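You operate a simulated robot arm through the tools that you are given. There is no shell and no other tool.

The job below is to be done with a simulated robot arm. You get a single attempt, and the scene is never put back.

## Task
Put the white tray's orange and beige sherds in the drawer; set the dial to how many grey ones remain.
Fine: the drawer of the beige desk, closed again; the blue dial; the grey sherds stay where they lie.
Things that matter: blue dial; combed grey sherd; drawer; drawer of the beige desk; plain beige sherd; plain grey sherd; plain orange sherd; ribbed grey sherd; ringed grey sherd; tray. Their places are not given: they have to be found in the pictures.

It is judged by the outcome, as a careful person would: the job done as asked, and still so three seconds after it is handed in. It fails if anything else is knocked over, pushed out of place, dropped, spilled or broken.

## Robot
A 6-joint arm with a fingered hand, fixed in place. Base frame: the origin is on the floor under the middle of its stand, x ahead of it, y to its left, z up. Readings come in m, rad, newtons and seconds.
It reaches about 1.346 m from its shoulder. Its first joint turns from -2.601 to 2.601 rad. Payload 3.5 kg.
The tool frame sits at the grasp point between the pads (the TCP): z along the fingers, y along the line on which they close. The tips reach 0.026 m beyond it. The gripper opens to 0.132 m; its body begins 0.073 m behind the TCP. The gripper is a hand of 4 fingers: y runs from the thumb to the fingers, the wrist lies at [0, 0, -0.234] in the tool frame, and closing takes about 1.5 s.
Orientation is that of the tool frame in the base frame, as a unit quaternion [w, x, y, z]. With the fingers straight down and closing along the base's y, the tool's x points along the base's -x, its y along +y and its z along -z.

## Interface
- The arm moves only by the tool play_rows. Its argument "deltas" is text: rows parted by semicolons, each of 7 numbers parted by spaces: the opening in per cent of the stroke, from 0 (shut) to 100 (fully open), then the shift along the tool's x, y, z in m, then the turn, a rotation vector about the tool's x, y, z in rad. In form: hand tx ty tz rx ry rz; .... A call has 1 to 20 rows; each row is the pose to reach, as a shift and turn from the pose commanded when the call began, along the tool's axes at that moment. A row lasts 0.2 s, in which the tool goes at most 0.05 m and 0.15 rad; a call with a longer step from one row to the next is refused whole, and so is a gripper value outside its range. Where a pose cannot be reached the arm comes as near as it can. A force on the tool above 60 N (or 10 N above the force at the start of the call, whichever is more), or a blocked arm, ends the call early, and 0.2 s more pass. The fingers move at their own pace (about 0.108 m/s each) and stop on an object; they squeeze with about 25 N. The grip force told is the motor's: it shows also when the fingers shut on nothing. Time passes only in rows, and 0.2 s behind the last, so rows that repeat a pose let the fingers close. The reply holds the time, the measured pose of the TCP, the force on the tool along the base axes, the opening and the grip force, in the units named above and with some noise, with the torque about the TCP (base axes, N m) and any sound that the robot's microphone picked up.
- Cameras (640 x 400 px; columns grow to the right, rows downward): "scene" is fixed at [0.0487, 0.5006, 1.4194]; the picture's right is [-0.47, -0.88, 0.00], its down [-0.56, 0.30, -0.78] and it looks along [0.69, -0.36, -0.63] (base axes); focal length 322 px, centre (320, 200). "wrist" rides on the gripper at [0.068, 0.002, -0.097] in the tool frame; the picture's right is [-0.03, 1.00, 0.00], its down [-0.82, -0.02, -0.58] and it looks along [-0.58, -0.01, 0.82] (tool axes); focal length 270 px, centre (320, 200).
- grab_frame(camera): a new picture of that camera. The clock stands still meanwhile.
- move_column(by): slides the trunk up (or, below 0, down) by that many m; the arm rides with it, the base frame stays. It gives what a move gives, with no picture.
- hand_shape(shape): the hand has 4 fingers and takes this shape, open, in about a second: jaw (thumb against the fingers, like two jaws); tri (thumb and two fingers); tip (a fingertip pinch); poke (one finger out to press); point (the index stretched); flat (the hand flat); cup (the hand cupped); fist (a fist). The gripper value then closes the fingers along that shape, each until it touches; the sizes above hold for jaw. It gives what a move gives, with no picture.
- probe_pixels(camera, pixels): for up to 12 pixels [column, row] of the newest picture of that camera ("zoom" is the newest enlarged one), the place [x, y, z] in the base frame of the surface seen there, good to about 0.002 m. The clock stands still meanwhile.
- zoom(camera, box): a new picture of the part [left, top, right, bottom] of that camera's present view, enlarged. The clock stands still meanwhile.
- job_done(): hands the job in; it is judged then, once.

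Unless the task says otherwise, let go and move clear before handing in.

The tools are called after "Call:" as name(argument=value, ...) on one line, values as JSON. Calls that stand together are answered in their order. play_rows: Moves the arm, as the interface text tells. Its arguments: {"type":"object","properties":{"deltas":{"type":"string"}},"required":["deltas"]} The other tools are called the same way: move_column (by) moves the trunk up or down; hand_shape (shape) gives the hand a shape; grab_frame (camera) takes a picture; probe_pixels (camera, pixels) gives the place of the surface under pixels of a picture; zoom (camera, box) takes an enlarged picture of a part of a camera's view; job_done () hands the job in.

At the start:

```text
clock: 0.0
tool_pos: [0.5878, 0.3534, 1.0646]
ee_rot: [0.0, 0.0, 1.0, 0.0]
force: [-0.2, 1.1, 0.1]
wrist_torque: [0.01, 0.01, 0.0]
width: 0.1321
grip_force: 0.2
shape: jaw
trunk travel left (down, up): [-0.963, 0.007]
```

scene: 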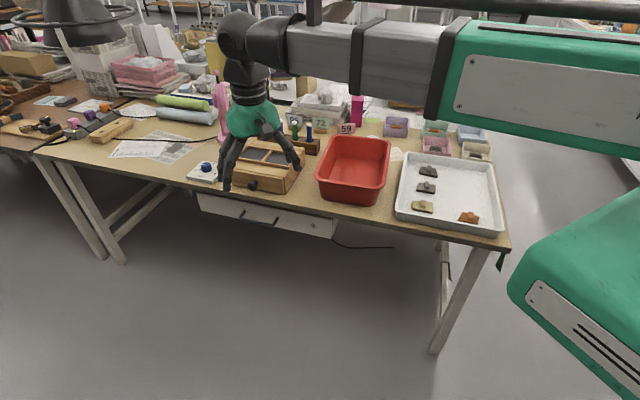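
wrist: 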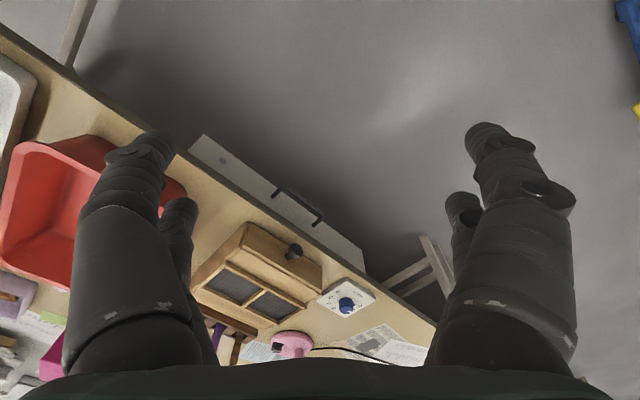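

The scene picture shows a white tray with sherds near (447,190), a blue dial near (205,167) and a desk with a drawer front at about (265,215). I'll zoom in on these parts for details.

Call:
zoom(camera="scene", box=[380, 130, 520, 250])

Call:
zoom(camera="scene", box=[170, 120, 350, 250])

Call:
zoom(camera="wrist", box=[160, 120, 440, 380])

```text
3.33 times, centred on (450, 190) of scene
```

zoom: 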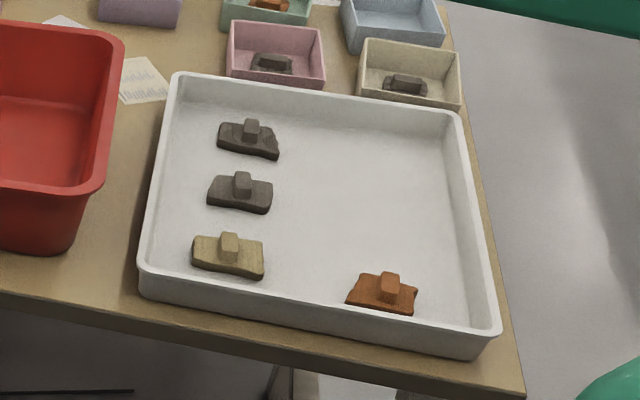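

```text
3.08 times, centred on (260, 185) of scene
```

zoom: 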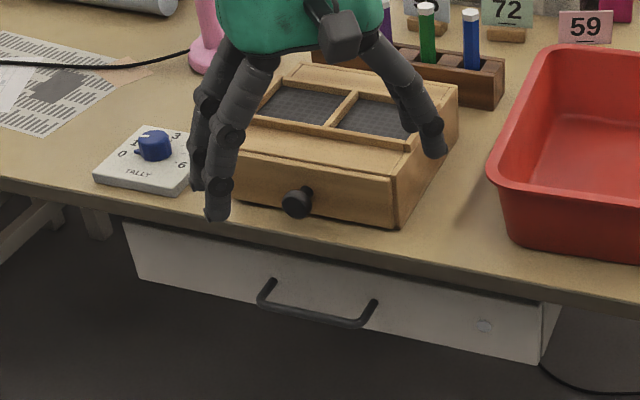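

```text
1.54 times, centred on (300, 250) of wrist
```

zoom: 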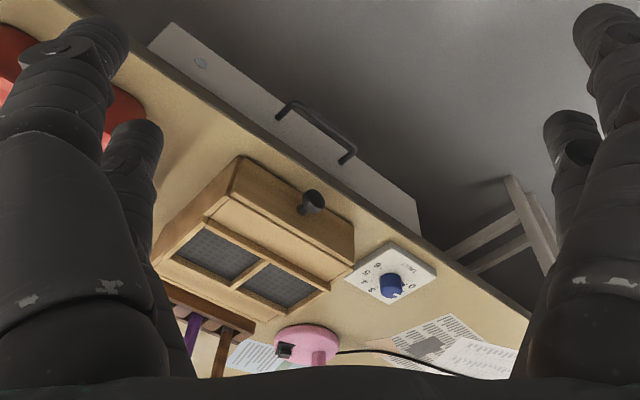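

The zoom shows the tray with two dark grey, one beige and one orange sherd, and a bar-handled drawer under the beige desk. I'll measure the positions of these with probes.

Call:
zoom(camera="scene", box=[385, 135, 515, 245])

Call:
probe_pixels(camera="scene", pixels=[[401, 162], [494, 160], [505, 234], [397, 216], [428, 170], [427, 186], [422, 204], [422, 207], [469, 217], [463, 219], [450, 190], [440, 225]])

Call:
probe_pixels(camera="scene", pixels=[[200, 195], [336, 220], [336, 235], [204, 208], [243, 212], [276, 222], [260, 219], [206, 166], [195, 172], [220, 200], [253, 184], [300, 180]])

```text
3.64 times, centred on (450, 190) of scene
```

zoom: 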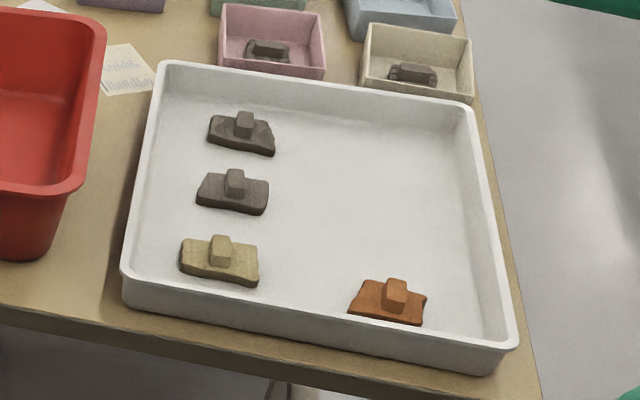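

```text
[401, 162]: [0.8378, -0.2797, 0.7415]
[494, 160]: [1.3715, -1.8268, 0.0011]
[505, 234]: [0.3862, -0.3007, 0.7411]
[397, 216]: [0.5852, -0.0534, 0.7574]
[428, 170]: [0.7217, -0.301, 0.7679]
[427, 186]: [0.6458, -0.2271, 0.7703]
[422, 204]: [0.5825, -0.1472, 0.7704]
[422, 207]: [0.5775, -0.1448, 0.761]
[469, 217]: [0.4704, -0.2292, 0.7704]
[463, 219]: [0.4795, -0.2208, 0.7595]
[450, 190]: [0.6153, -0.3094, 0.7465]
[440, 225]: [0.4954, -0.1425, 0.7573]
```

```text
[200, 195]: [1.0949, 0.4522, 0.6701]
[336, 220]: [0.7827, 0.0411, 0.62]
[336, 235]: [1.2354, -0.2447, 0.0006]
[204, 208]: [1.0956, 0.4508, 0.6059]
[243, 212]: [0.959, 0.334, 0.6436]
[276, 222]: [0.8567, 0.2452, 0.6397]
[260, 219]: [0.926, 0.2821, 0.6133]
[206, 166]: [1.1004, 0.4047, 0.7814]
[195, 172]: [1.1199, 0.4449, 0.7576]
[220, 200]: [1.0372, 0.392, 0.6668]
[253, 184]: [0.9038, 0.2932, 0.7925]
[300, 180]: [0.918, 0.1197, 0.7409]
```

The probes put the tray floor at z≈0.746 with sherd knobs at z≈0.770, the drawer handle near (0.91,0.29,0.64) and the dial near (1.10,0.40,0.78). I'll move the arm high over the tray for a closer wrist view.

Call:
play_rows(deltas="100 0.014 -0.045 0 0 0 0; 100 0.028 -0.09 0 0 0 0; 100 0.042 -0.135 0 0 0 0; 100 0.056 -0.18 0 0 0 0; 100 0.07 -0.225 0 0 0 0; 100 0.084 -0.27 0 0 0 0; 100 0.098 -0.315 0 0 0 0; 100 0.112 -0.36 0 0 0 0; 100 0.126 -0.405 0 0 0 0; 100 0.14 -0.45 0 0 0 0; 100 0.154 -0.495 0 0 0 0; 100 0.168 -0.54 0 0 0 0; 100 0.168 -0.54 0 0 0 0")

Call:
grab_frame(camera="wrist")

Call:
grab_frame(camera="scene")

```text
clock: 2.8
tool_pos: [0.4863, -0.2167, 1.0649]
ee_rot: [-0.001, 0.0, 1.0, 0.001]
force: [0.4, -0.9, 0.0]
wrist_torque: [-0.04, 0.01, 0.0]
width: 0.1319
grip_force: 0.0
shape: jaw
out of reach, approached as far as the arm can: row 6, 7, 8, 9, 10, 11, 12, 13
trunk travel left (down, up): [-0.963, 0.007]
```

```text
taken
```

wrist: 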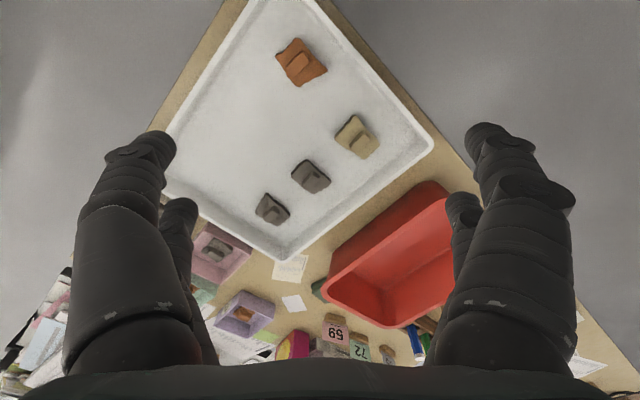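

```text
taken
```

scene: 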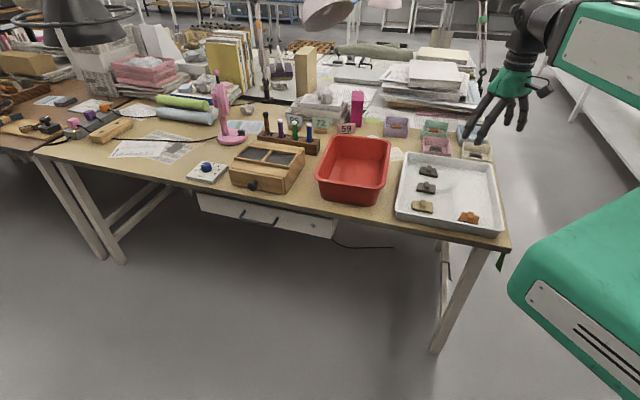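

The wrist picture now shows the whole tray: orange at (300,62), beige at (357,137), two greys at (311,176) and (271,209). I'll zoom to check colours and whether anything hides at the walls, and look at the dial's scale.

Call:
zoom(camera="wrist", box=[160, 0, 440, 265])

Call:
zoom(camera="scene", box=[180, 150, 240, 190])

Call:
zoom(camera="scene", box=[180, 120, 350, 245])

Call:
zoom(camera="scene", box=[360, 90, 510, 170])

```text
1.51 times, centred on (300, 132) of wrist
```

zoom: 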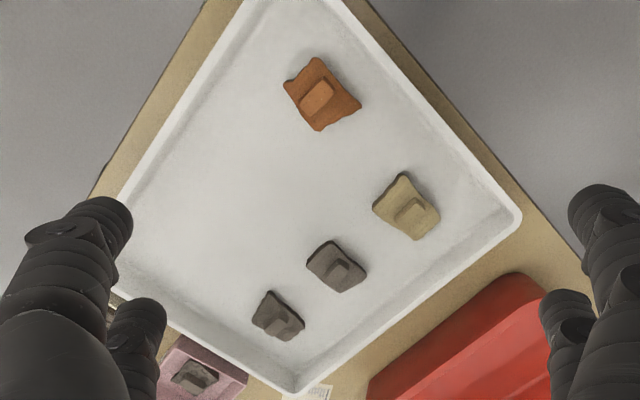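

```text
10.00 times, centred on (210, 170) of scene
```

zoom: 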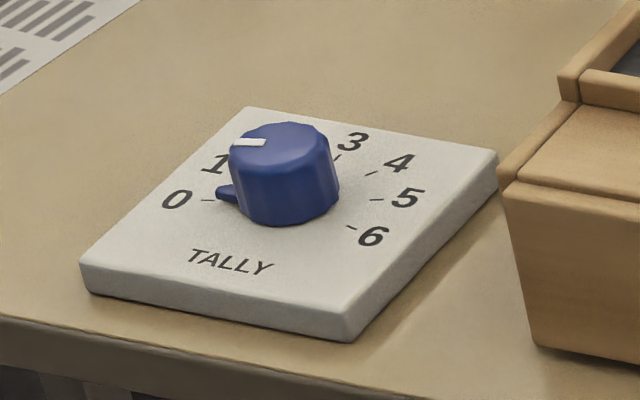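

```text
3.20 times, centred on (265, 182) of scene
```

zoom: 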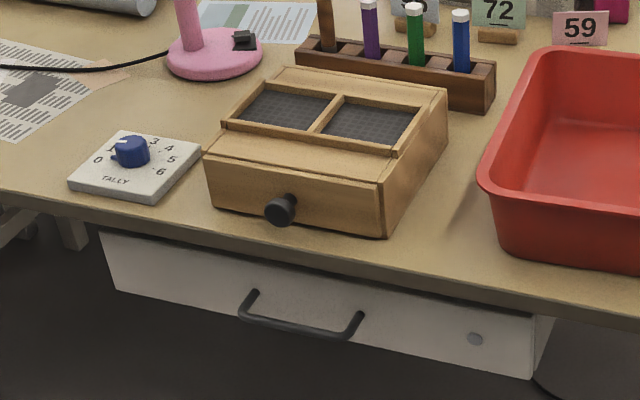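

```text
4.27 times, centred on (435, 130) of scene
```

zoom: 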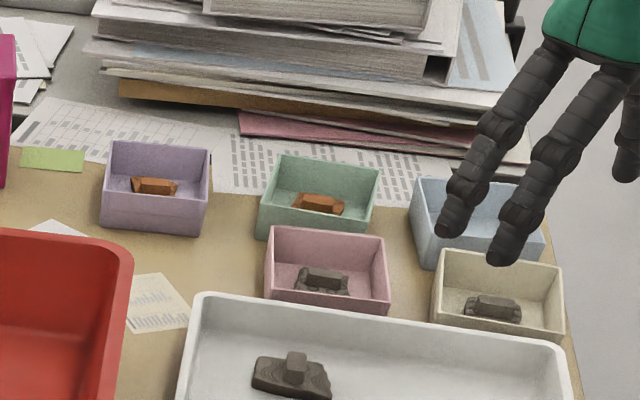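

Tray holds exactly two greys, one beige, one orange; the dial's fin and white stripe point at 0, scale running clockwise 0–6. I'll probe the dial knob, its ticks and corners in an enlarged picture, and then the drawer geometry.

Call:
zoom(camera="scene", box=[180, 150, 240, 190])

Call:
probe_pixels(camera="zoom", pixels=[[285, 135], [240, 142], [222, 192], [207, 200], [337, 157], [372, 173], [377, 199], [351, 227], [85, 265], [248, 110], [495, 155], [345, 330]])

Call:
zoom(camera="scene", box=[190, 170, 350, 245])

Call:
probe_pixels(camera="zoom", pixels=[[45, 110], [60, 160], [560, 205], [575, 270], [217, 118], [200, 150], [280, 170], [360, 182], [385, 150], [300, 120], [300, 105], [495, 205]])

```text
10.00 times, centred on (210, 170) of scene
```

zoom: 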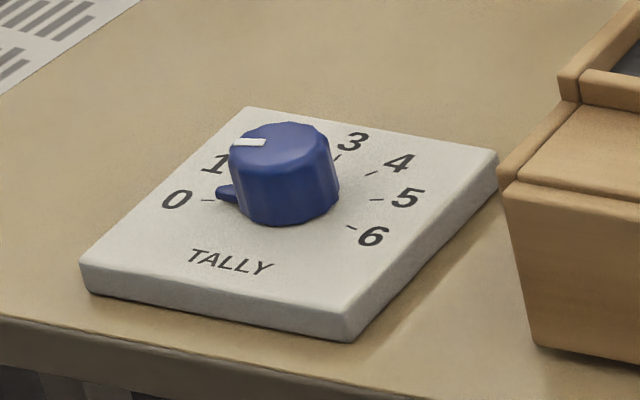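

```text
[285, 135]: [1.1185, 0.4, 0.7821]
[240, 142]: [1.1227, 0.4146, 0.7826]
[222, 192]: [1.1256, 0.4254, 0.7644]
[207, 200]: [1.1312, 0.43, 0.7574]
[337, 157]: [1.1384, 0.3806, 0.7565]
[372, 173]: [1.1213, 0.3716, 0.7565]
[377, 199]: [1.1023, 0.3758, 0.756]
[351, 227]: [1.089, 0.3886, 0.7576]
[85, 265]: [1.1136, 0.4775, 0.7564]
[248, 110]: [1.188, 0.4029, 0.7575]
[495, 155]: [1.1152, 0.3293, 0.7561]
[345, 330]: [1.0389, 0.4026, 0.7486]
```

```text
4.00 times, centred on (270, 208) of scene
```

zoom: 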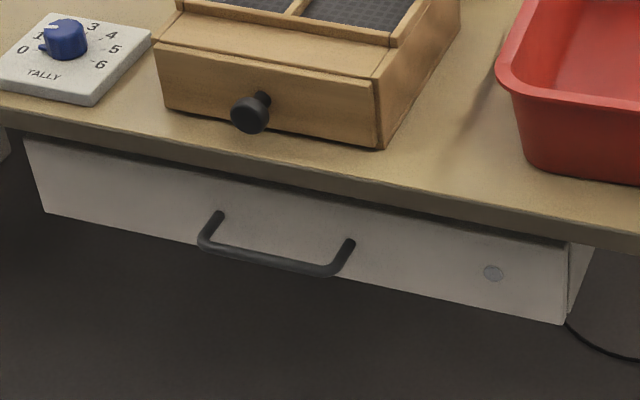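

```text
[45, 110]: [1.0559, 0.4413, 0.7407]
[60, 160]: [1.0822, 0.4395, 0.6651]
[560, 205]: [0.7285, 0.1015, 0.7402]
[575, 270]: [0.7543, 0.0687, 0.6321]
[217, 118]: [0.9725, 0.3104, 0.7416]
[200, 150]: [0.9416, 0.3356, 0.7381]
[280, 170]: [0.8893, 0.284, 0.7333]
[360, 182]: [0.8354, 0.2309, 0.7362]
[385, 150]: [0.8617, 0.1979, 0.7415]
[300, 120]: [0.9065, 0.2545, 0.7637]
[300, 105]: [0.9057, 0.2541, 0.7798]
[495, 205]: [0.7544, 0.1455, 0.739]
```

The desk lies at 45° (edge along (0.707,0.707)), drawer front recessed about 27 mm beneath the tabletop edge, and dial steps look to be about 35° each. I'll probe the handle more finely and the arm's own links to learn the shoulder height.

Call:
zoom(camera="scene", box=[230, 195, 300, 240])

Call:
probe_pixels(camera="zoom", pixels=[[140, 145], [95, 205], [150, 240], [250, 265], [350, 285], [440, 310], [490, 260], [500, 220], [300, 200], [300, 130], [300, 315], [200, 300]])

Call:
probe_pixels(camera="scene", pixels=[[600, 260], [540, 290], [620, 360], [600, 60], [550, 20], [515, 80], [620, 220], [470, 130]])

```text
8.89 times, centred on (265, 218) of scene
```

zoom: 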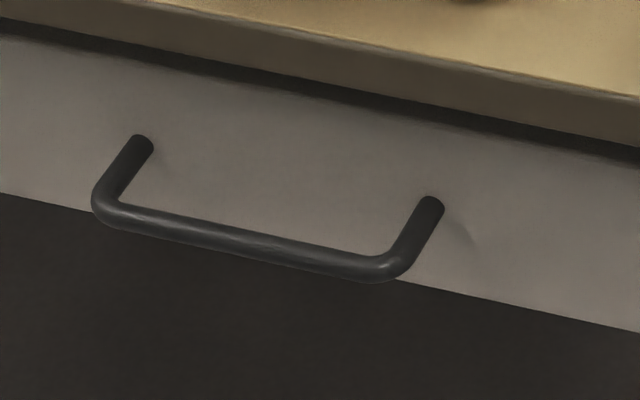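

```text
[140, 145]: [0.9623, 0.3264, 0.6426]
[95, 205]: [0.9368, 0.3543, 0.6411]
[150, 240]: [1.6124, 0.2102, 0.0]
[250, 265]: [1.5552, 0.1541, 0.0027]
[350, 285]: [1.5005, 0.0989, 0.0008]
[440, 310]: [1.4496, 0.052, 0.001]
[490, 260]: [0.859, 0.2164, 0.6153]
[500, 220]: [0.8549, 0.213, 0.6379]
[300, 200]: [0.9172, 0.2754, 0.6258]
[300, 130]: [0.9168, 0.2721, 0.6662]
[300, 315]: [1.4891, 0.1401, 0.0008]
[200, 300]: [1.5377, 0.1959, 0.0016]
```

```text
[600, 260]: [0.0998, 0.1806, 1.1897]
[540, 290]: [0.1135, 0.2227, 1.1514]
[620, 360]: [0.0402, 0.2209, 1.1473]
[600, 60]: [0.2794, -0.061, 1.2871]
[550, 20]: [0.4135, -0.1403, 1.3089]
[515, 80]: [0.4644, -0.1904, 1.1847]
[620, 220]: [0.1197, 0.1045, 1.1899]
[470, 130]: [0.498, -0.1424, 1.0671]
```

The bar handle sits at z≈0.64, about 40 mm proud of the drawer front, shoulder height around 1.2. I'll get bar-centre points, then swing the hand round to face the drawer horizontally in free space.

Call:
probe_pixels(camera="zoom", pixels=[[180, 222], [240, 238], [300, 252], [360, 267], [405, 260], [430, 205], [107, 190], [0, 150], [635, 290], [300, 80], [635, 180], [240, 230]])

Call:
play_rows(deltas="100 -0.0134 0.0436 0.0041 0.0926 -0.0384 -0.0384; 100 -0.0268 0.0871 0.0081 0.1852 -0.0768 -0.0768; 100 -0.0401 0.1307 0.0122 0.2779 -0.1151 -0.1151; 100 -0.0535 0.1742 0.0163 0.3705 -0.1535 -0.1535; 100 -0.0669 0.2178 0.0203 0.4631 -0.1919 -0.1919; 100 -0.0803 0.2614 0.0244 0.5558 -0.2303 -0.2303; 100 -0.0936 0.3049 0.0284 0.6484 -0.2686 -0.2686; 100 -0.107 0.3485 0.0325 0.741 -0.307 -0.307; 100 -0.1204 0.392 0.0366 0.8336 -0.3454 -0.3454; 100 -0.1338 0.4356 0.0406 0.9263 -0.3838 -0.3838; 100 -0.1471 0.4792 0.0447 1.0189 -0.4221 -0.4221; 100 -0.1605 0.5227 0.0488 1.1115 -0.4605 -0.4605; 100 -0.1739 0.5663 0.0528 1.2041 -0.4989 -0.4989; 100 -0.1873 0.6098 0.0569 1.2968 -0.5373 -0.5373; 100 -0.2006 0.6534 0.0609 1.3894 -0.5756 -0.5756; 100 -0.214 0.697 0.065 1.482 -0.614 -0.614; 100 -0.214 0.697 0.065 1.482 -0.614 -0.614")

Call:
grab_frame(camera="scene")

Call:
grab_frame(camera="wrist")

```text
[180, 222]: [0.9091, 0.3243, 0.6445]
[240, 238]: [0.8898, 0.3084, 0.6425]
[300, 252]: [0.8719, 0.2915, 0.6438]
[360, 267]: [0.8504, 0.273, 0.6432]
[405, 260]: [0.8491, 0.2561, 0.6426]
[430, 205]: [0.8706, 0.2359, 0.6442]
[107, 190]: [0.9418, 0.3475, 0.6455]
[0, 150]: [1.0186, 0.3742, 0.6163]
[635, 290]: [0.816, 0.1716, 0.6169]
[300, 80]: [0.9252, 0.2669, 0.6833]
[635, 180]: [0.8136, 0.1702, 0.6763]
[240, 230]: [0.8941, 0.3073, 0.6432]
```

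```text
clock: 6.4
tool_pos: [0.7084, 0.4822, 1.2983]
ee_rot: [0.27, -0.271, 0.654, -0.653]
force: [0.9, 0.5, 0.2]
wrist_torque: [0.01, -0.01, 0.0]
width: 0.1321
grip_force: 0.1
shape: jaw
out of reach, approached as far as the arm can: row 1, 2, 3, 4, 5, 6, 7, 8, 9, 10, 11, 12, 13, 14, 15, 16, 17
trunk travel left (down, up): [-0.963, 0.007]
```

```text
taken
```

scene: 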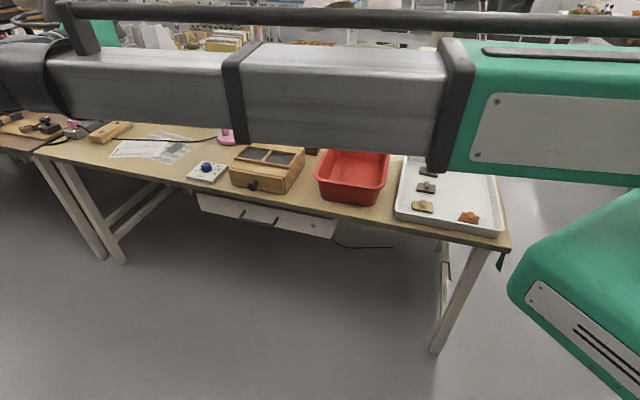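

```text
taken
```

wrist: 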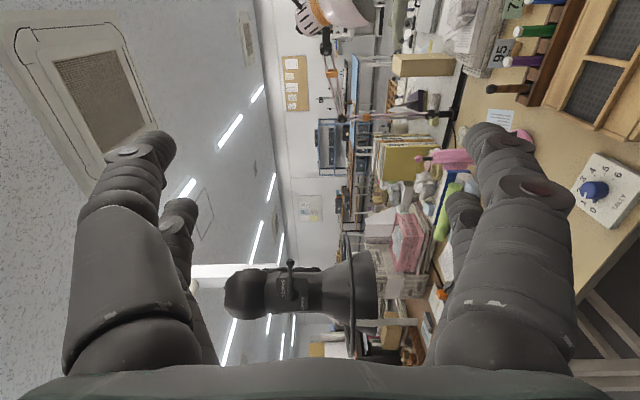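

The hand now faces the drawer horizontally but stopped at z≈1.30, so the trunk must come down. I'll probe the arm's links to be sure that lowering clears the desk.

Call:
probe_pixels(camera="scene", pixels=[[620, 150], [600, 60], [480, 100], [560, 170], [340, 90], [150, 80], [30, 70], [300, 12], [600, 12], [460, 160], [630, 200], [540, 285]])

```text
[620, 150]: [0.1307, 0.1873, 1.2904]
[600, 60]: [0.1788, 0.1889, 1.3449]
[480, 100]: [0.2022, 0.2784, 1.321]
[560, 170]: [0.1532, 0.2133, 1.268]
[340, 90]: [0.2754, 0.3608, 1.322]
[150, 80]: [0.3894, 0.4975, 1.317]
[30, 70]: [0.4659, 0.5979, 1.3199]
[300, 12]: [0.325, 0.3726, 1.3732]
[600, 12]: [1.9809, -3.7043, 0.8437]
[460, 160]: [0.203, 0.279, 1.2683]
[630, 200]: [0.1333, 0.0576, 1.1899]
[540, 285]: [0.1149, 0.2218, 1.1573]
```

All arm links lie in front of the desk edge (n > -0.43), so lowering the trunk is clear. I'll lower it in two stages.

Call:
move_column(by=-0.4)

Call:
grab_frame(camera="scene")

```text
clock: 10.2
tool_pos: [0.7075, 0.4797, 0.8983]
ee_rot: [0.27, -0.271, 0.654, -0.652]
force: [0.4, -0.1, 0.0]
wrist_torque: [-0.01, 0.02, 0.0]
width: 0.1317
grip_force: 0.1
shape: jaw
trunk travel left (down, up): [-0.563, 0.407]
```

```text
taken
```

scene: 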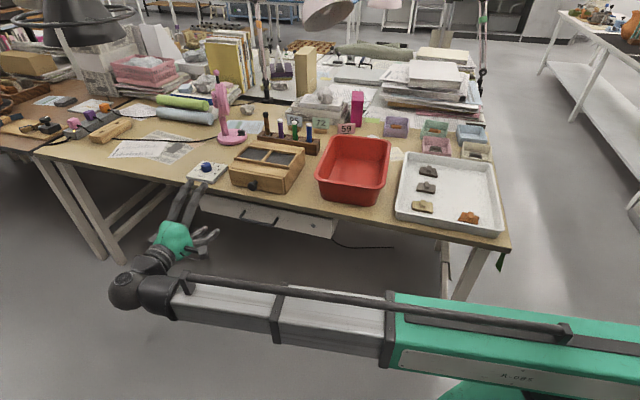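

The view shows the hand clear in front of the drawer. I'll lower the rest of the way, then line up with the bar at standoff with the hand half open and look.

Call:
move_column(by=-0.275)

Call:
play_rows(deltas="80 -0.003 -0.008 0.03 0 0 0; 60 -0.0075 -0.016 0.06 0 0 0; 50 -0.0075 -0.018 0.09 0 0 0; 50 -0.0075 -0.018 0.12 0 0 0; 50 -0.0075 -0.018 0.14 0 0 0; 50 -0.0075 -0.018 0.14 0 0 0; 50 -0.0075 -0.018 0.14 0 0 0")

Call:
grab_frame(camera="wrist")

Call:
grab_frame(camera="scene")

```text
clock: 13.0
tool_pos: [0.7098, 0.4799, 0.6229]
ee_rot: [0.27, -0.271, 0.654, -0.653]
force: [0.4, -0.2, -0.3]
wrist_torque: [0.02, 0.0, 0.01]
width: 0.1318
grip_force: 0.1
shape: jaw
trunk travel left (down, up): [-0.288, 0.682]
```

```text
clock: 14.6
tool_pos: [0.8129, 0.3899, 0.6234]
ee_rot: [0.271, -0.27, 0.654, -0.653]
force: [0.9, 0.0, -0.2]
wrist_torque: [0.03, 0.02, 0.02]
width: 0.0667
grip_force: 0.0
shape: jaw
out of reach, approached as far as the arm can: row 1, 2, 3, 4, 5, 6, 7
trunk travel left (down, up): [-0.288, 0.682]
```

```text
taken
```

wrist: 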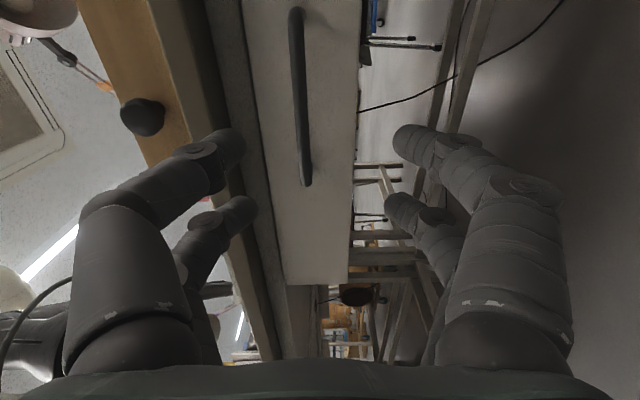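

```text
taken
```

scene: 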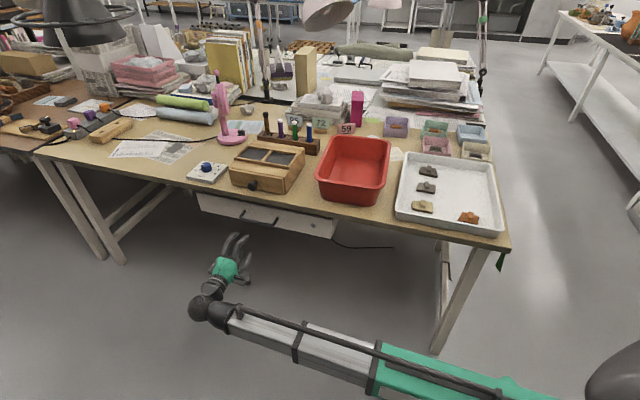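

The bar is seen at about (300,95) in the wrist view, but the z reading stayed at 0.623 though I asked for 0.641. The arm seems not to change height, so I'll test a pure vertical shift.

Call:
play_rows(deltas="50 0 -0.01 0 0 0 0; 50 0 -0.02 0 0 0 0; 50 0 -0.02 0 0 0 0")

```text
clock: 15.4
tool_pos: [0.8132, 0.388, 0.6232]
ee_rot: [-0.271, 0.271, -0.653, 0.653]
force: [-0.1, 0.2, -0.8]
wrist_torque: [-0.01, 0.01, 0.01]
width: 0.0662
grip_force: 0.0
shape: jaw
out of reach, approached as far as the arm can: row 1, 2, 3
trunk travel left (down, up): [-0.288, 0.682]
```

Confirmed: the arm keeps its height and only the column changes z. Bar's offset in the wrist view puts it at z≈0.639, so I'll raise the column 16 mm and advance onto the bar.

Call:
move_column(by=0.016)

Call:
play_rows(deltas="50 0.001 0 0.03 0 0 0; 50 0.002 0 0.06 0 0 0; 50 0.002 0 0.08 0 0 0; 50 0.002 0 0.095 0 0 0; 50 0.002 0 0.107 0 0 0; 50 0.002 0 0.107 0 0 0")

Call:
grab_frame(camera="wrist")

Call:
zoom(camera="scene", box=[180, 170, 340, 290])

```text
clock: 16.1
tool_pos: [0.8137, 0.3895, 0.638]
ee_rot: [-0.271, 0.271, -0.653, 0.653]
force: [0.4, -0.6, 0.3]
wrist_torque: [-0.01, 0.02, 0.04]
width: 0.0668
grip_force: 0.1
shape: jaw
trunk travel left (down, up): [-0.304, 0.666]
```

```text
clock: 17.4
tool_pos: [0.8871, 0.312, 0.6386]
ee_rot: [0.271, -0.271, 0.653, -0.653]
force: [-1.0, 0.4, 0.1]
wrist_torque: [-0.02, 0.06, -0.05]
width: 0.0667
grip_force: 0.0
shape: jaw
trunk travel left (down, up): [-0.304, 0.666]
```

```text
taken
```

wrist: 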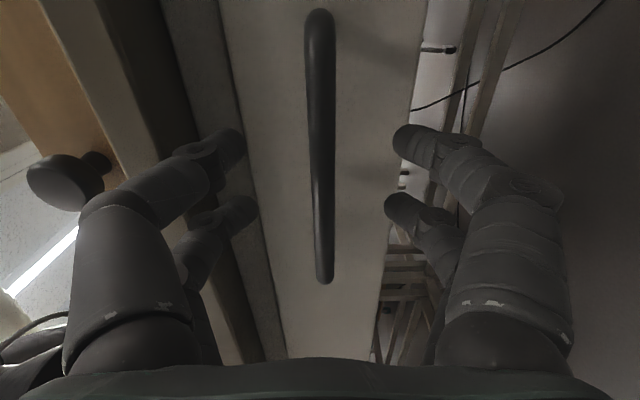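

```text
3.33 times, centred on (260, 230) of scene
```

zoom: 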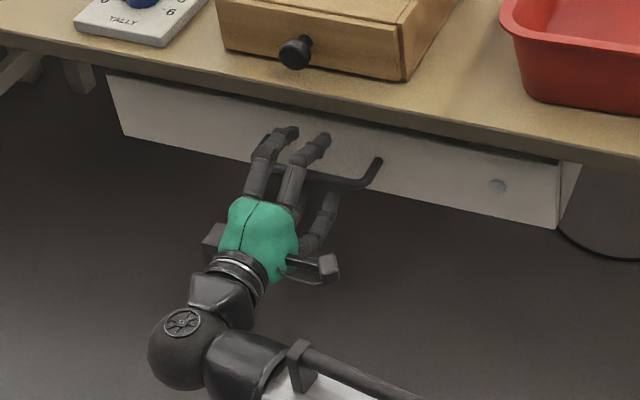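

The fingers straddle the bar, which lies centred at column 320 in the wrist view. I'll close on it.

Call:
play_rows(deltas="0 0 0 0 0 0 0; 0 0 0 0 0 0 0; 0 0 0 0 0 0 0; 0 0 0 0 0 0 0; 0 0 0 0 0 0 0; 0 0 0 0 0 0 0; 0 0 0 0 0 0 0")

Call:
grab_frame(camera="wrist")

```text
clock: 19.1
tool_pos: [0.8871, 0.3113, 0.6393]
ee_rot: [0.271, -0.27, 0.653, -0.653]
force: [2.9, -3.9, 0.9]
wrist_torque: [-0.05, 0.02, -0.01]
width: 0.0001
grip_force: 25.7
shape: jaw
trunk travel left (down, up): [-0.304, 0.666]
```

```text
taken
```

wrist: 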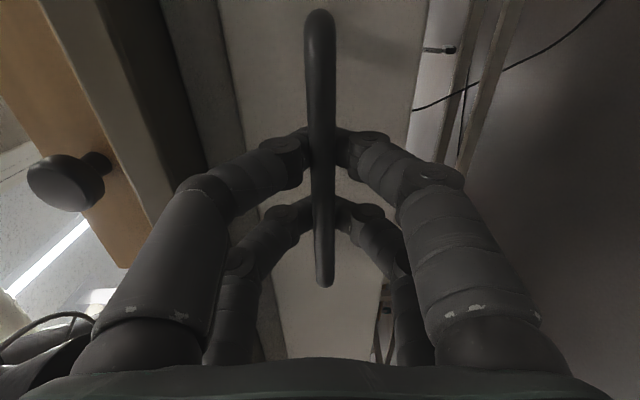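

The fingers have shut beyond the bar, which lies caged on the palm side of the tips (column 320, rows 20–285). I'll pull the drawer out slowly by about 6 cm first.

Call:
play_rows(deltas="0 0 0 -0.01 0 0 0; 0 0 0 -0.02 0 0 0; 0 0 0 -0.03 0 0 0; 0 0 0 -0.045 0 0 0; 0 0 0 -0.06 0 0 0; 0 0 0 -0.06 0 0 0")

Call:
grab_frame(camera="scene")

```text
clock: 20.4
tool_pos: [0.8456, 0.3548, 0.6383]
ee_rot: [0.27, -0.271, 0.655, -0.652]
force: [-1.0, -1.1, 2.0]
wrist_torque: [-0.02, 0.01, -0.01]
width: 0.0
grip_force: 24.7
shape: jaw
trunk travel left (down, up): [-0.304, 0.666]
```

```text
taken
```

scene: 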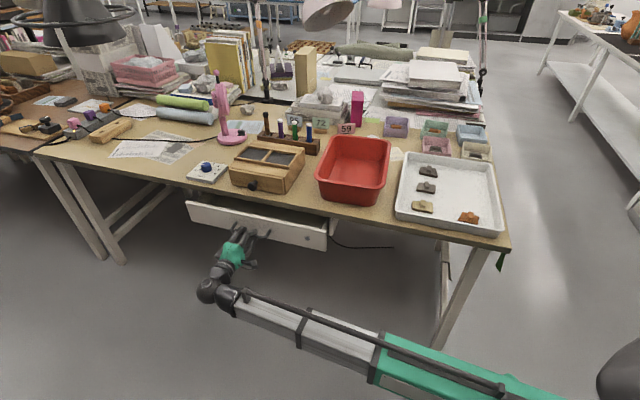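

The drawer follows the hand (front now at about (255,215)). I'll keep pulling in small steps.

Call:
play_rows(deltas="0 0 0 -0.02 0 0 0; 0 0 0 -0.04 0 0 0; 0 0 0 -0.06 0 0 0; 0 0 0 -0.08 0 0 0; 0 0 0 -0.1 0 0 0; 0 0 0 -0.12 0 0 0; 0 0 0 -0.14 0 0 0; 0 0 0 -0.16 0 0 0; 0 0 0 -0.18 0 0 0; 0 0 0 -0.2 0 0 0; 0 0 0 -0.2 0 0 0")

Call:
grab_frame(camera="scene")

```text
clock: 22.9
tool_pos: [0.7035, 0.4949, 0.6377]
ee_rot: [0.27, -0.27, 0.654, -0.653]
force: [0.1, 0.6, 0.8]
wrist_torque: [-0.01, 0.02, 0.03]
width: 0.0001
grip_force: 24.9
shape: jaw
trunk travel left (down, up): [-0.304, 0.666]
```

```text
taken
```

scene: 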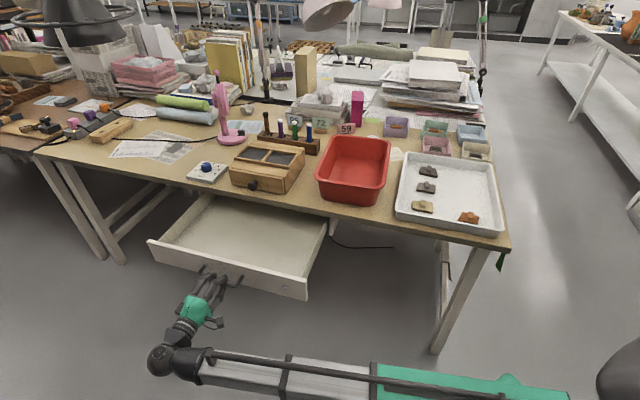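

The drawer is open about 0.26 m with a clear, empty interior. I'll open the fingers, back off, and probe the interior.

Call:
play_rows(deltas="15 0 0 0 0 0 0; 30 0 0 0 0 0 0; 50 0 0 0 0 0 0; 50 0 0 0 0 0 0; 50 0 0 0 0 0 0; 50 0 0 -0.03 0 0 0; 50 0 0 -0.06 0 0 0; 50 0 0 -0.1 0 0 0; 50 0 0 -0.1 0 0 0")

Call:
grab_frame(camera="scene")

Call:
zoom(camera="scene", box=[140, 180, 340, 310])

Call:
probe_pixels(camera="zoom", pixels=[[40, 190], [30, 250], [520, 330], [590, 130], [220, 55], [240, 150], [400, 180], [300, 230], [480, 290], [120, 190], [400, 100], [555, 230]])

```text
clock: 24.9
tool_pos: [0.6329, 0.5687, 0.639]
ee_rot: [0.27, -0.27, 0.654, -0.653]
force: [0.6, -0.4, 0.3]
wrist_torque: [0.02, 0.04, -0.01]
width: 0.0656
grip_force: 0.2
shape: jaw
trunk travel left (down, up): [-0.304, 0.666]
```

```text
taken
```

scene: 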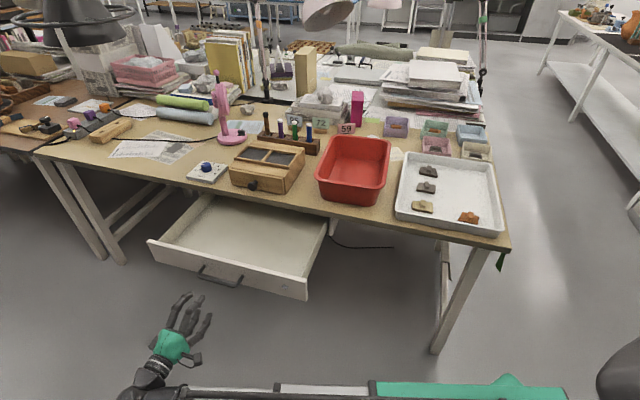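

```text
3.08 times, centred on (240, 245) of scene
```

zoom: 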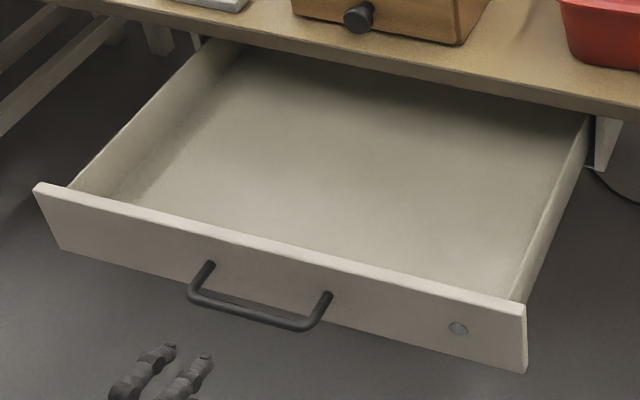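

```text
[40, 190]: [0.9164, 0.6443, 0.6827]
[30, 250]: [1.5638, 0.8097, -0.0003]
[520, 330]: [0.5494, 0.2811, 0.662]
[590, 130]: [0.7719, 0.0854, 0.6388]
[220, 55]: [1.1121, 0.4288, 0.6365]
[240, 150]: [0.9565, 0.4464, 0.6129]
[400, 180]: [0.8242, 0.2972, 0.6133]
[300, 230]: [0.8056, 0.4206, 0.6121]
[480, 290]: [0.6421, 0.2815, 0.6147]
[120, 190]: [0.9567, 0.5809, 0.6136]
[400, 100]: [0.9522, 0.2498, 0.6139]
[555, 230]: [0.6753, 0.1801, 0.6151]
```

Drawer floor is at z≈0.613, front lip z≈0.683, usable interior n from -0.21 to the table edge -0.43. I'll raise the column, then bring the hand pointing down over the tray, aligned with the desk's 45° direction.

Call:
move_column(by=0.544)

Call:
play_rows(deltas="60 0.0302 0.013 0.026 -0.0672 0.0672 0.0672; 70 0.0604 0.026 0.0521 -0.1343 0.1343 0.1343; 80 0.0906 0.039 0.0781 -0.2015 0.2015 0.2015; 100 0.1208 0.052 0.1042 -0.2687 0.2687 0.2687; 100 0.151 0.065 0.1302 -0.3358 0.3358 0.3358; 100 0.1812 0.078 0.1562 -0.403 0.403 0.403; 100 0.2114 0.091 0.1823 -0.4702 0.4702 0.4702; 100 0.2416 0.104 0.2083 -0.5373 0.5373 0.5373; 100 0.2719 0.117 0.2344 -0.6045 0.6045 0.6045; 100 0.3021 0.13 0.2604 -0.6717 0.6717 0.6717; 100 0.3323 0.143 0.2864 -0.7388 0.7388 0.7388; 100 0.3625 0.156 0.3125 -0.806 0.806 0.806; 100 0.3927 0.169 0.3385 -0.8732 0.8732 0.8732; 100 0.4229 0.182 0.3645 -0.9403 0.9403 0.9403; 100 0.4531 0.195 0.3906 -1.0075 1.0075 1.0075; 100 0.4833 0.208 0.4166 -1.0747 1.0747 1.0747; 100 0.5135 0.221 0.4427 -1.1418 1.1418 1.1418; 100 0.5437 0.234 0.4687 -1.2092 1.2092 1.2092; 100 0.5437 0.234 0.4687 -1.2092 1.2092 1.2092")

Call:
grab_frame(camera="wrist")

Call:
grab_frame(camera="scene")

```text
refused: 0.544 is not a number from -0.4 to 0.4
```

```text
clock: 28.9
tool_pos: [0.5793, -0.1479, 0.406]
ee_rot: [-0.001, 0.382, 0.924, 0.001]
force: [-1.0, 0.0, -0.3]
wrist_torque: [0.01, -0.02, 0.02]
width: 0.1318
grip_force: 0.0
shape: jaw
out of reach, approached as far as the arm can: row 2, 3, 4, 5, 6, 7, 8, 9, 10, 11, 12, 13, 14, 15, 16, 17
trunk travel left (down, up): [-0.304, 0.666]
```

```text
taken
```

wrist: 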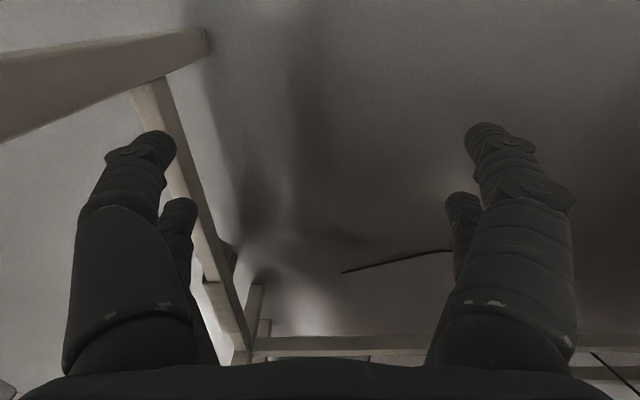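

```text
taken
```

scene: 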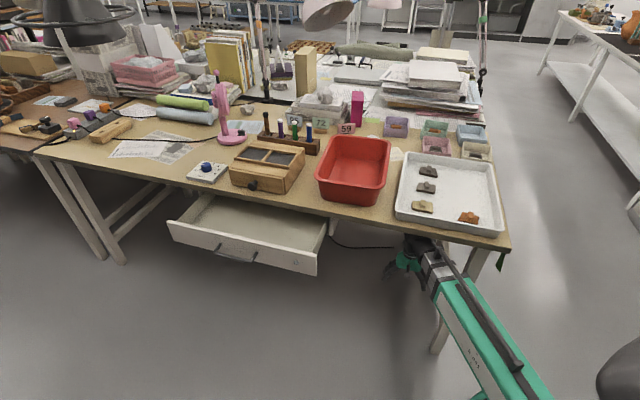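

The column move was refused (limit ±0.4 per call), so the arm swept low: it is now under the tabletop and pushed the drawer partly in, though forces read near zero. I'll check the drawer and leg positions before backing the arm out.

Call:
zoom(camera="scene", box=[150, 150, 510, 375])

Call:
probe_pixels(camera="zoom", pixels=[[45, 130], [295, 210], [290, 240], [180, 175], [510, 340], [600, 150], [500, 175], [455, 165], [530, 200], [480, 190], [150, 185], [120, 165]])

```text
1.78 times, centred on (330, 262) of scene
```

zoom: 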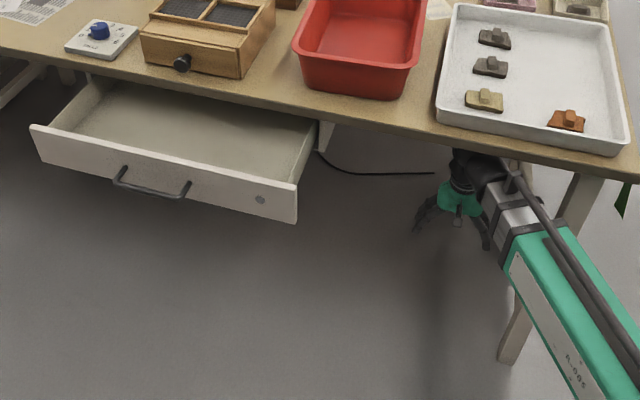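

```text
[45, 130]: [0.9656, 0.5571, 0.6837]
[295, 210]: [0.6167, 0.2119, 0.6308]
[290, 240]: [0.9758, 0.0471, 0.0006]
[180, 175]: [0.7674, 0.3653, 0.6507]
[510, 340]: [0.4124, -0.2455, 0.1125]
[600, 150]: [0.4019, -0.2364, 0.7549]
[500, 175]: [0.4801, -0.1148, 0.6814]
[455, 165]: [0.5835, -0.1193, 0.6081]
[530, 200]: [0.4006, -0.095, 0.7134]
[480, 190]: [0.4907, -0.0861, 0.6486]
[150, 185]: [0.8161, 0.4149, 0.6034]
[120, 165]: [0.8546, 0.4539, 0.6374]
```

The drawer front now stands at n≈-0.286 (still 0.17 m open), and the leg is at (0.41,-0.25), right of the arm. I'll swing the hand out leftwards in front of the drawer's right end, away from leg and tabletop.

Call:
play_rows(deltas="80 0.037 0.0232 0 0 0 0; 60 0.074 0.0465 0 0 0 0; 50 0.1111 0.0697 0 0 0 0; 50 0.1412 0.0891 0 0 0 0; 50 0.1713 0.1086 0 0 0 0; 50 0.2072 0.1316 0 0 0 0; 50 0.2432 0.1546 0 0 0 0; 50 0.2791 0.1775 0 0 0 0; 50 0.315 0.2005 0 0 0 0; 50 0.351 0.2235 0 0 0 0; 50 0.3869 0.2465 0 0 0 0; 50 0.3869 0.2465 0 0 0 0")

Call:
grab_frame(camera="scene")

```text
clock: 31.4
tool_pos: [0.4791, 0.2971, 0.4058]
ee_rot: [0.0, 0.383, 0.924, 0.0]
force: [0.1, -0.1, -0.1]
wrist_torque: [-0.02, -0.01, 0.01]
width: 0.0664
grip_force: 0.0
shape: jaw
out of reach, approached as far as the arm can: row 6, 7
trunk travel left (down, up): [-0.304, 0.666]
```

```text
taken
```

scene: 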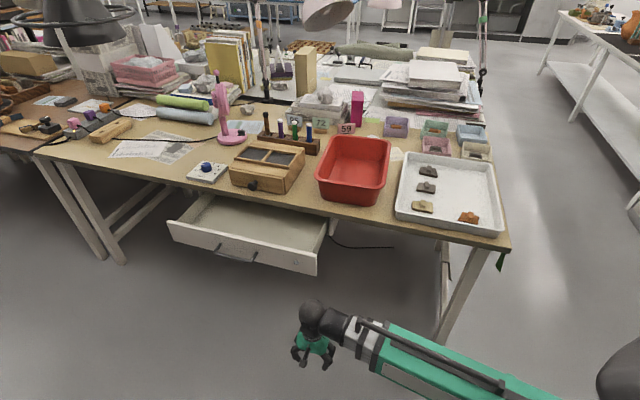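

The hand is out and clear with nothing disturbed but the drawer. I'll raise the column, then use closed fingers inside the drawer to draw the front back out.

Call:
move_column(by=0.4)

```text
clock: 35.3
tool_pos: [0.4796, 0.2963, 0.8073]
ee_rot: [0.0, 0.382, 0.924, 0.0]
force: [-0.6, -0.1, -0.3]
wrist_torque: [0.01, 0.0, 0.02]
width: 0.0664
grip_force: 0.1
shape: jaw
trunk travel left (down, up): [-0.704, 0.266]
```

The hand is now at TCP z 0.807, above the drawer's level. I'll close the fingers and move over the open drawer.

Call:
play_rows(deltas="0 -0.0323 0.0273 0 0 0 0; 0 -0.0646 0.0546 0 0 0 0; 0 -0.0969 0.0819 0 0 0 0; 0 -0.129 0.109 0 0 0 0; 0 -0.1614 0.1364 0 0 0 0; 0 -0.1937 0.1637 0 0 0 0; 0 -0.222 0.191 0 0 0 0; 0 -0.222 0.191 0 0 0 0; 0 -0.222 0.191 0 0 0 0")

Call:
grab_frame(camera="wrist")

Call:
grab_frame(camera="scene")

```text
clock: 37.3
tool_pos: [0.7682, 0.2707, 0.8056]
ee_rot: [0.0, 0.383, 0.924, 0.0]
force: [0.0, -0.3, -0.3]
wrist_torque: [-0.01, 0.0, -0.04]
width: 0.0
grip_force: 24.8
shape: jaw
trunk travel left (down, up): [-0.704, 0.266]
```

```text
taken
```

wrist: 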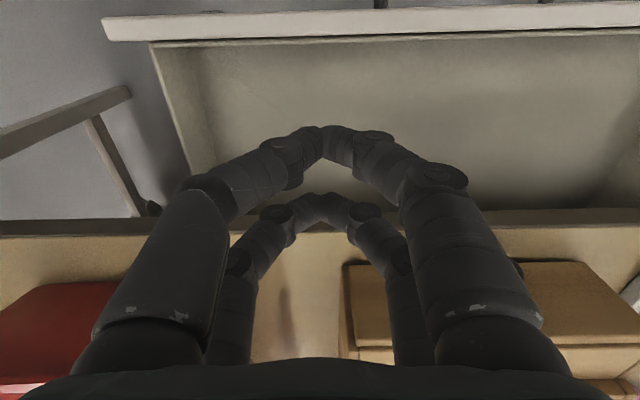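

```text
taken
```

scene: 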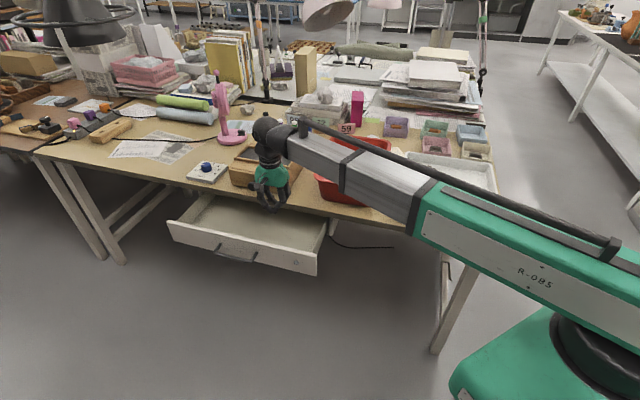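

The closed fingers sit above the drawer interior at n≈-0.352, clear of the table edge. I'll lower 0.13 m so tips reach z≈0.65, below the front lip at 0.683.

Call:
move_column(by=-0.13)

Call:
zoom(camera="scene", box=[160, 110, 360, 280])

```text
clock: 38.9
tool_pos: [0.7698, 0.2694, 0.675]
ee_rot: [0.001, 0.382, 0.924, 0.0]
force: [-0.1, 0.0, 0.0]
wrist_torque: [-0.03, -0.02, 0.01]
width: 0.0001
grip_force: 25.3
shape: jaw
trunk travel left (down, up): [-0.574, 0.396]
```

```text
2.35 times, centred on (260, 195) of scene
```

zoom: 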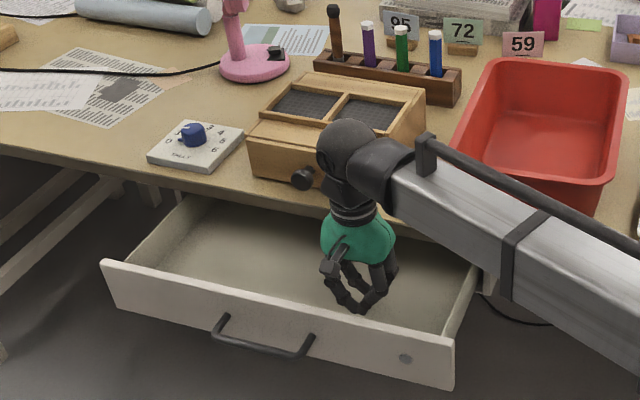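

The fingers are inside the drawer without contact. I'll draw outward (+tool x) in small steps to push the front panel out about 9 cm.

Call:
play_rows(deltas="0 0.01 0 0 0 0 0; 0 0.02 0 0 0 0 0; 0 0.03 0 0 0 0 0; 0 0.045 0 0 0 0 0; 0 0.06 0 0 0 0 0; 0 0.075 0 0 0 0 0; 0 0.09 0 0 0 0 0; 0 0.105 0 0 0 0 0; 0 0.12 0 0 0 0 0; 0 0.12 0 0 0 0 0")

Call:
grab_frame(camera="scene")

```text
clock: 41.1
tool_pos: [0.684, 0.3537, 0.6763]
ee_rot: [0.0, 0.384, 0.923, 0.0]
force: [-0.5, -0.1, 0.0]
wrist_torque: [0.0, 0.0, -0.02]
width: 0.0001
grip_force: 24.8
shape: jaw
trunk travel left (down, up): [-0.574, 0.396]
```

```text
taken
```

scene: 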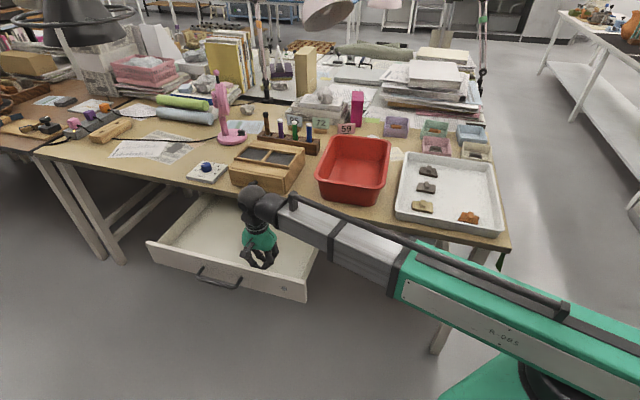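

The drawer is open again (front at about (150,245)–(310,295)). I'll back off the panel and raise the column.

Call:
play_rows(deltas="0 -0.02 0 0 0 0 0; 0 -0.05 0 0 0 0 0; 0 -0.05 0 0 0 0 0")

Call:
move_column(by=0.27)

Call:
grab_frame(camera="scene")

```text
clock: 41.9
tool_pos: [0.7179, 0.3181, 0.6751]
ee_rot: [0.001, 0.382, 0.924, 0.0]
force: [0.4, -0.7, -0.1]
wrist_torque: [0.02, -0.01, 0.03]
width: 0.0
grip_force: 25.0
shape: jaw
trunk travel left (down, up): [-0.574, 0.396]
```

```text
clock: 44.6
tool_pos: [0.718, 0.3176, 0.9454]
ee_rot: [0.0, 0.382, 0.924, 0.0]
force: [-0.4, -0.3, 0.2]
wrist_torque: [-0.01, 0.02, 0.02]
width: 0.0002
grip_force: 25.3
shape: jaw
trunk travel left (down, up): [-0.844, 0.126]
```

```text
taken
```

scene: 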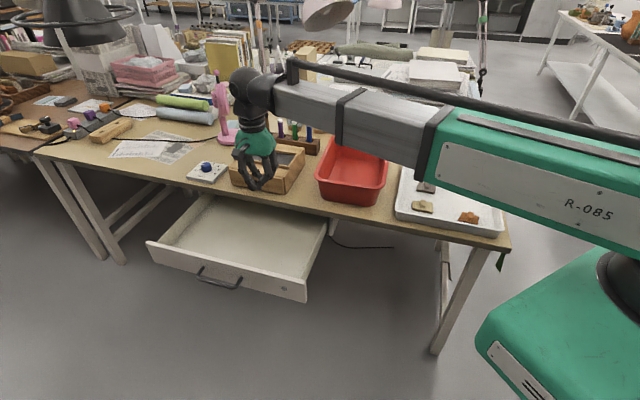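

The drawer is ready and the hand is at z≈0.945. I'll check the basin rim height, then cross to above the beige sherd.

Call:
probe_pixels(camera="scene", pixels=[[322, 178], [383, 186], [386, 163], [290, 133], [308, 133], [222, 95]])

Call:
play_rows(deltas="40 -0.021 -0.0387 0 0 0 0; 70 -0.042 -0.0775 0 0 0 0; 100 -0.063 -0.1162 0 0 0 0; 100 -0.084 -0.1549 0 0 0 0; 100 -0.105 -0.1936 0 0 0 0; 100 -0.1259 -0.2324 0 0 0 0; 100 -0.1469 -0.2711 0 0 0 0; 100 -0.1679 -0.3098 0 0 0 0; 100 -0.1889 -0.3485 0 0 0 0; 100 -0.2099 -0.3873 0 0 0 0; 100 -0.2309 -0.426 0 0 0 0; 100 -0.2309 -0.426 0 0 0 0")

Call:
grab_frame(camera="wrist")

```text
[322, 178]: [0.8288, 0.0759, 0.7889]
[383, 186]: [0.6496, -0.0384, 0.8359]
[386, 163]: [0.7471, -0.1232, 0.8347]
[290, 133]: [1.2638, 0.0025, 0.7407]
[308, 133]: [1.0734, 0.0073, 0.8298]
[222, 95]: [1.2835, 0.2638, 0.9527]
```

```text
clock: 47.2
tool_pos: [0.576, -0.1465, 0.9467]
ee_rot: [-0.001, 0.382, 0.924, 0.0]
force: [-0.7, -0.4, 0.7]
wrist_torque: [0.0, -0.02, 0.02]
width: 0.1321
grip_force: 0.0
shape: jaw
trunk travel left (down, up): [-0.844, 0.126]
```

```text
taken
```

wrist: 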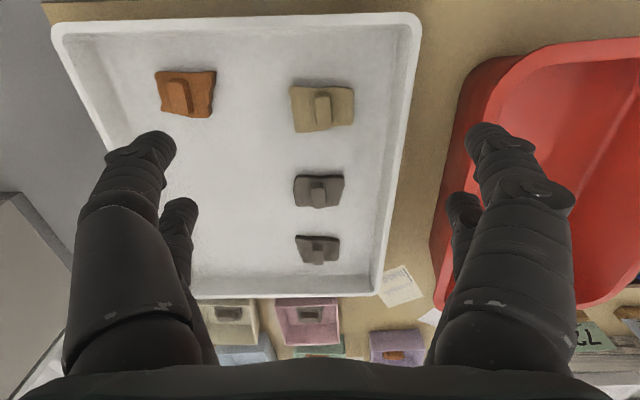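

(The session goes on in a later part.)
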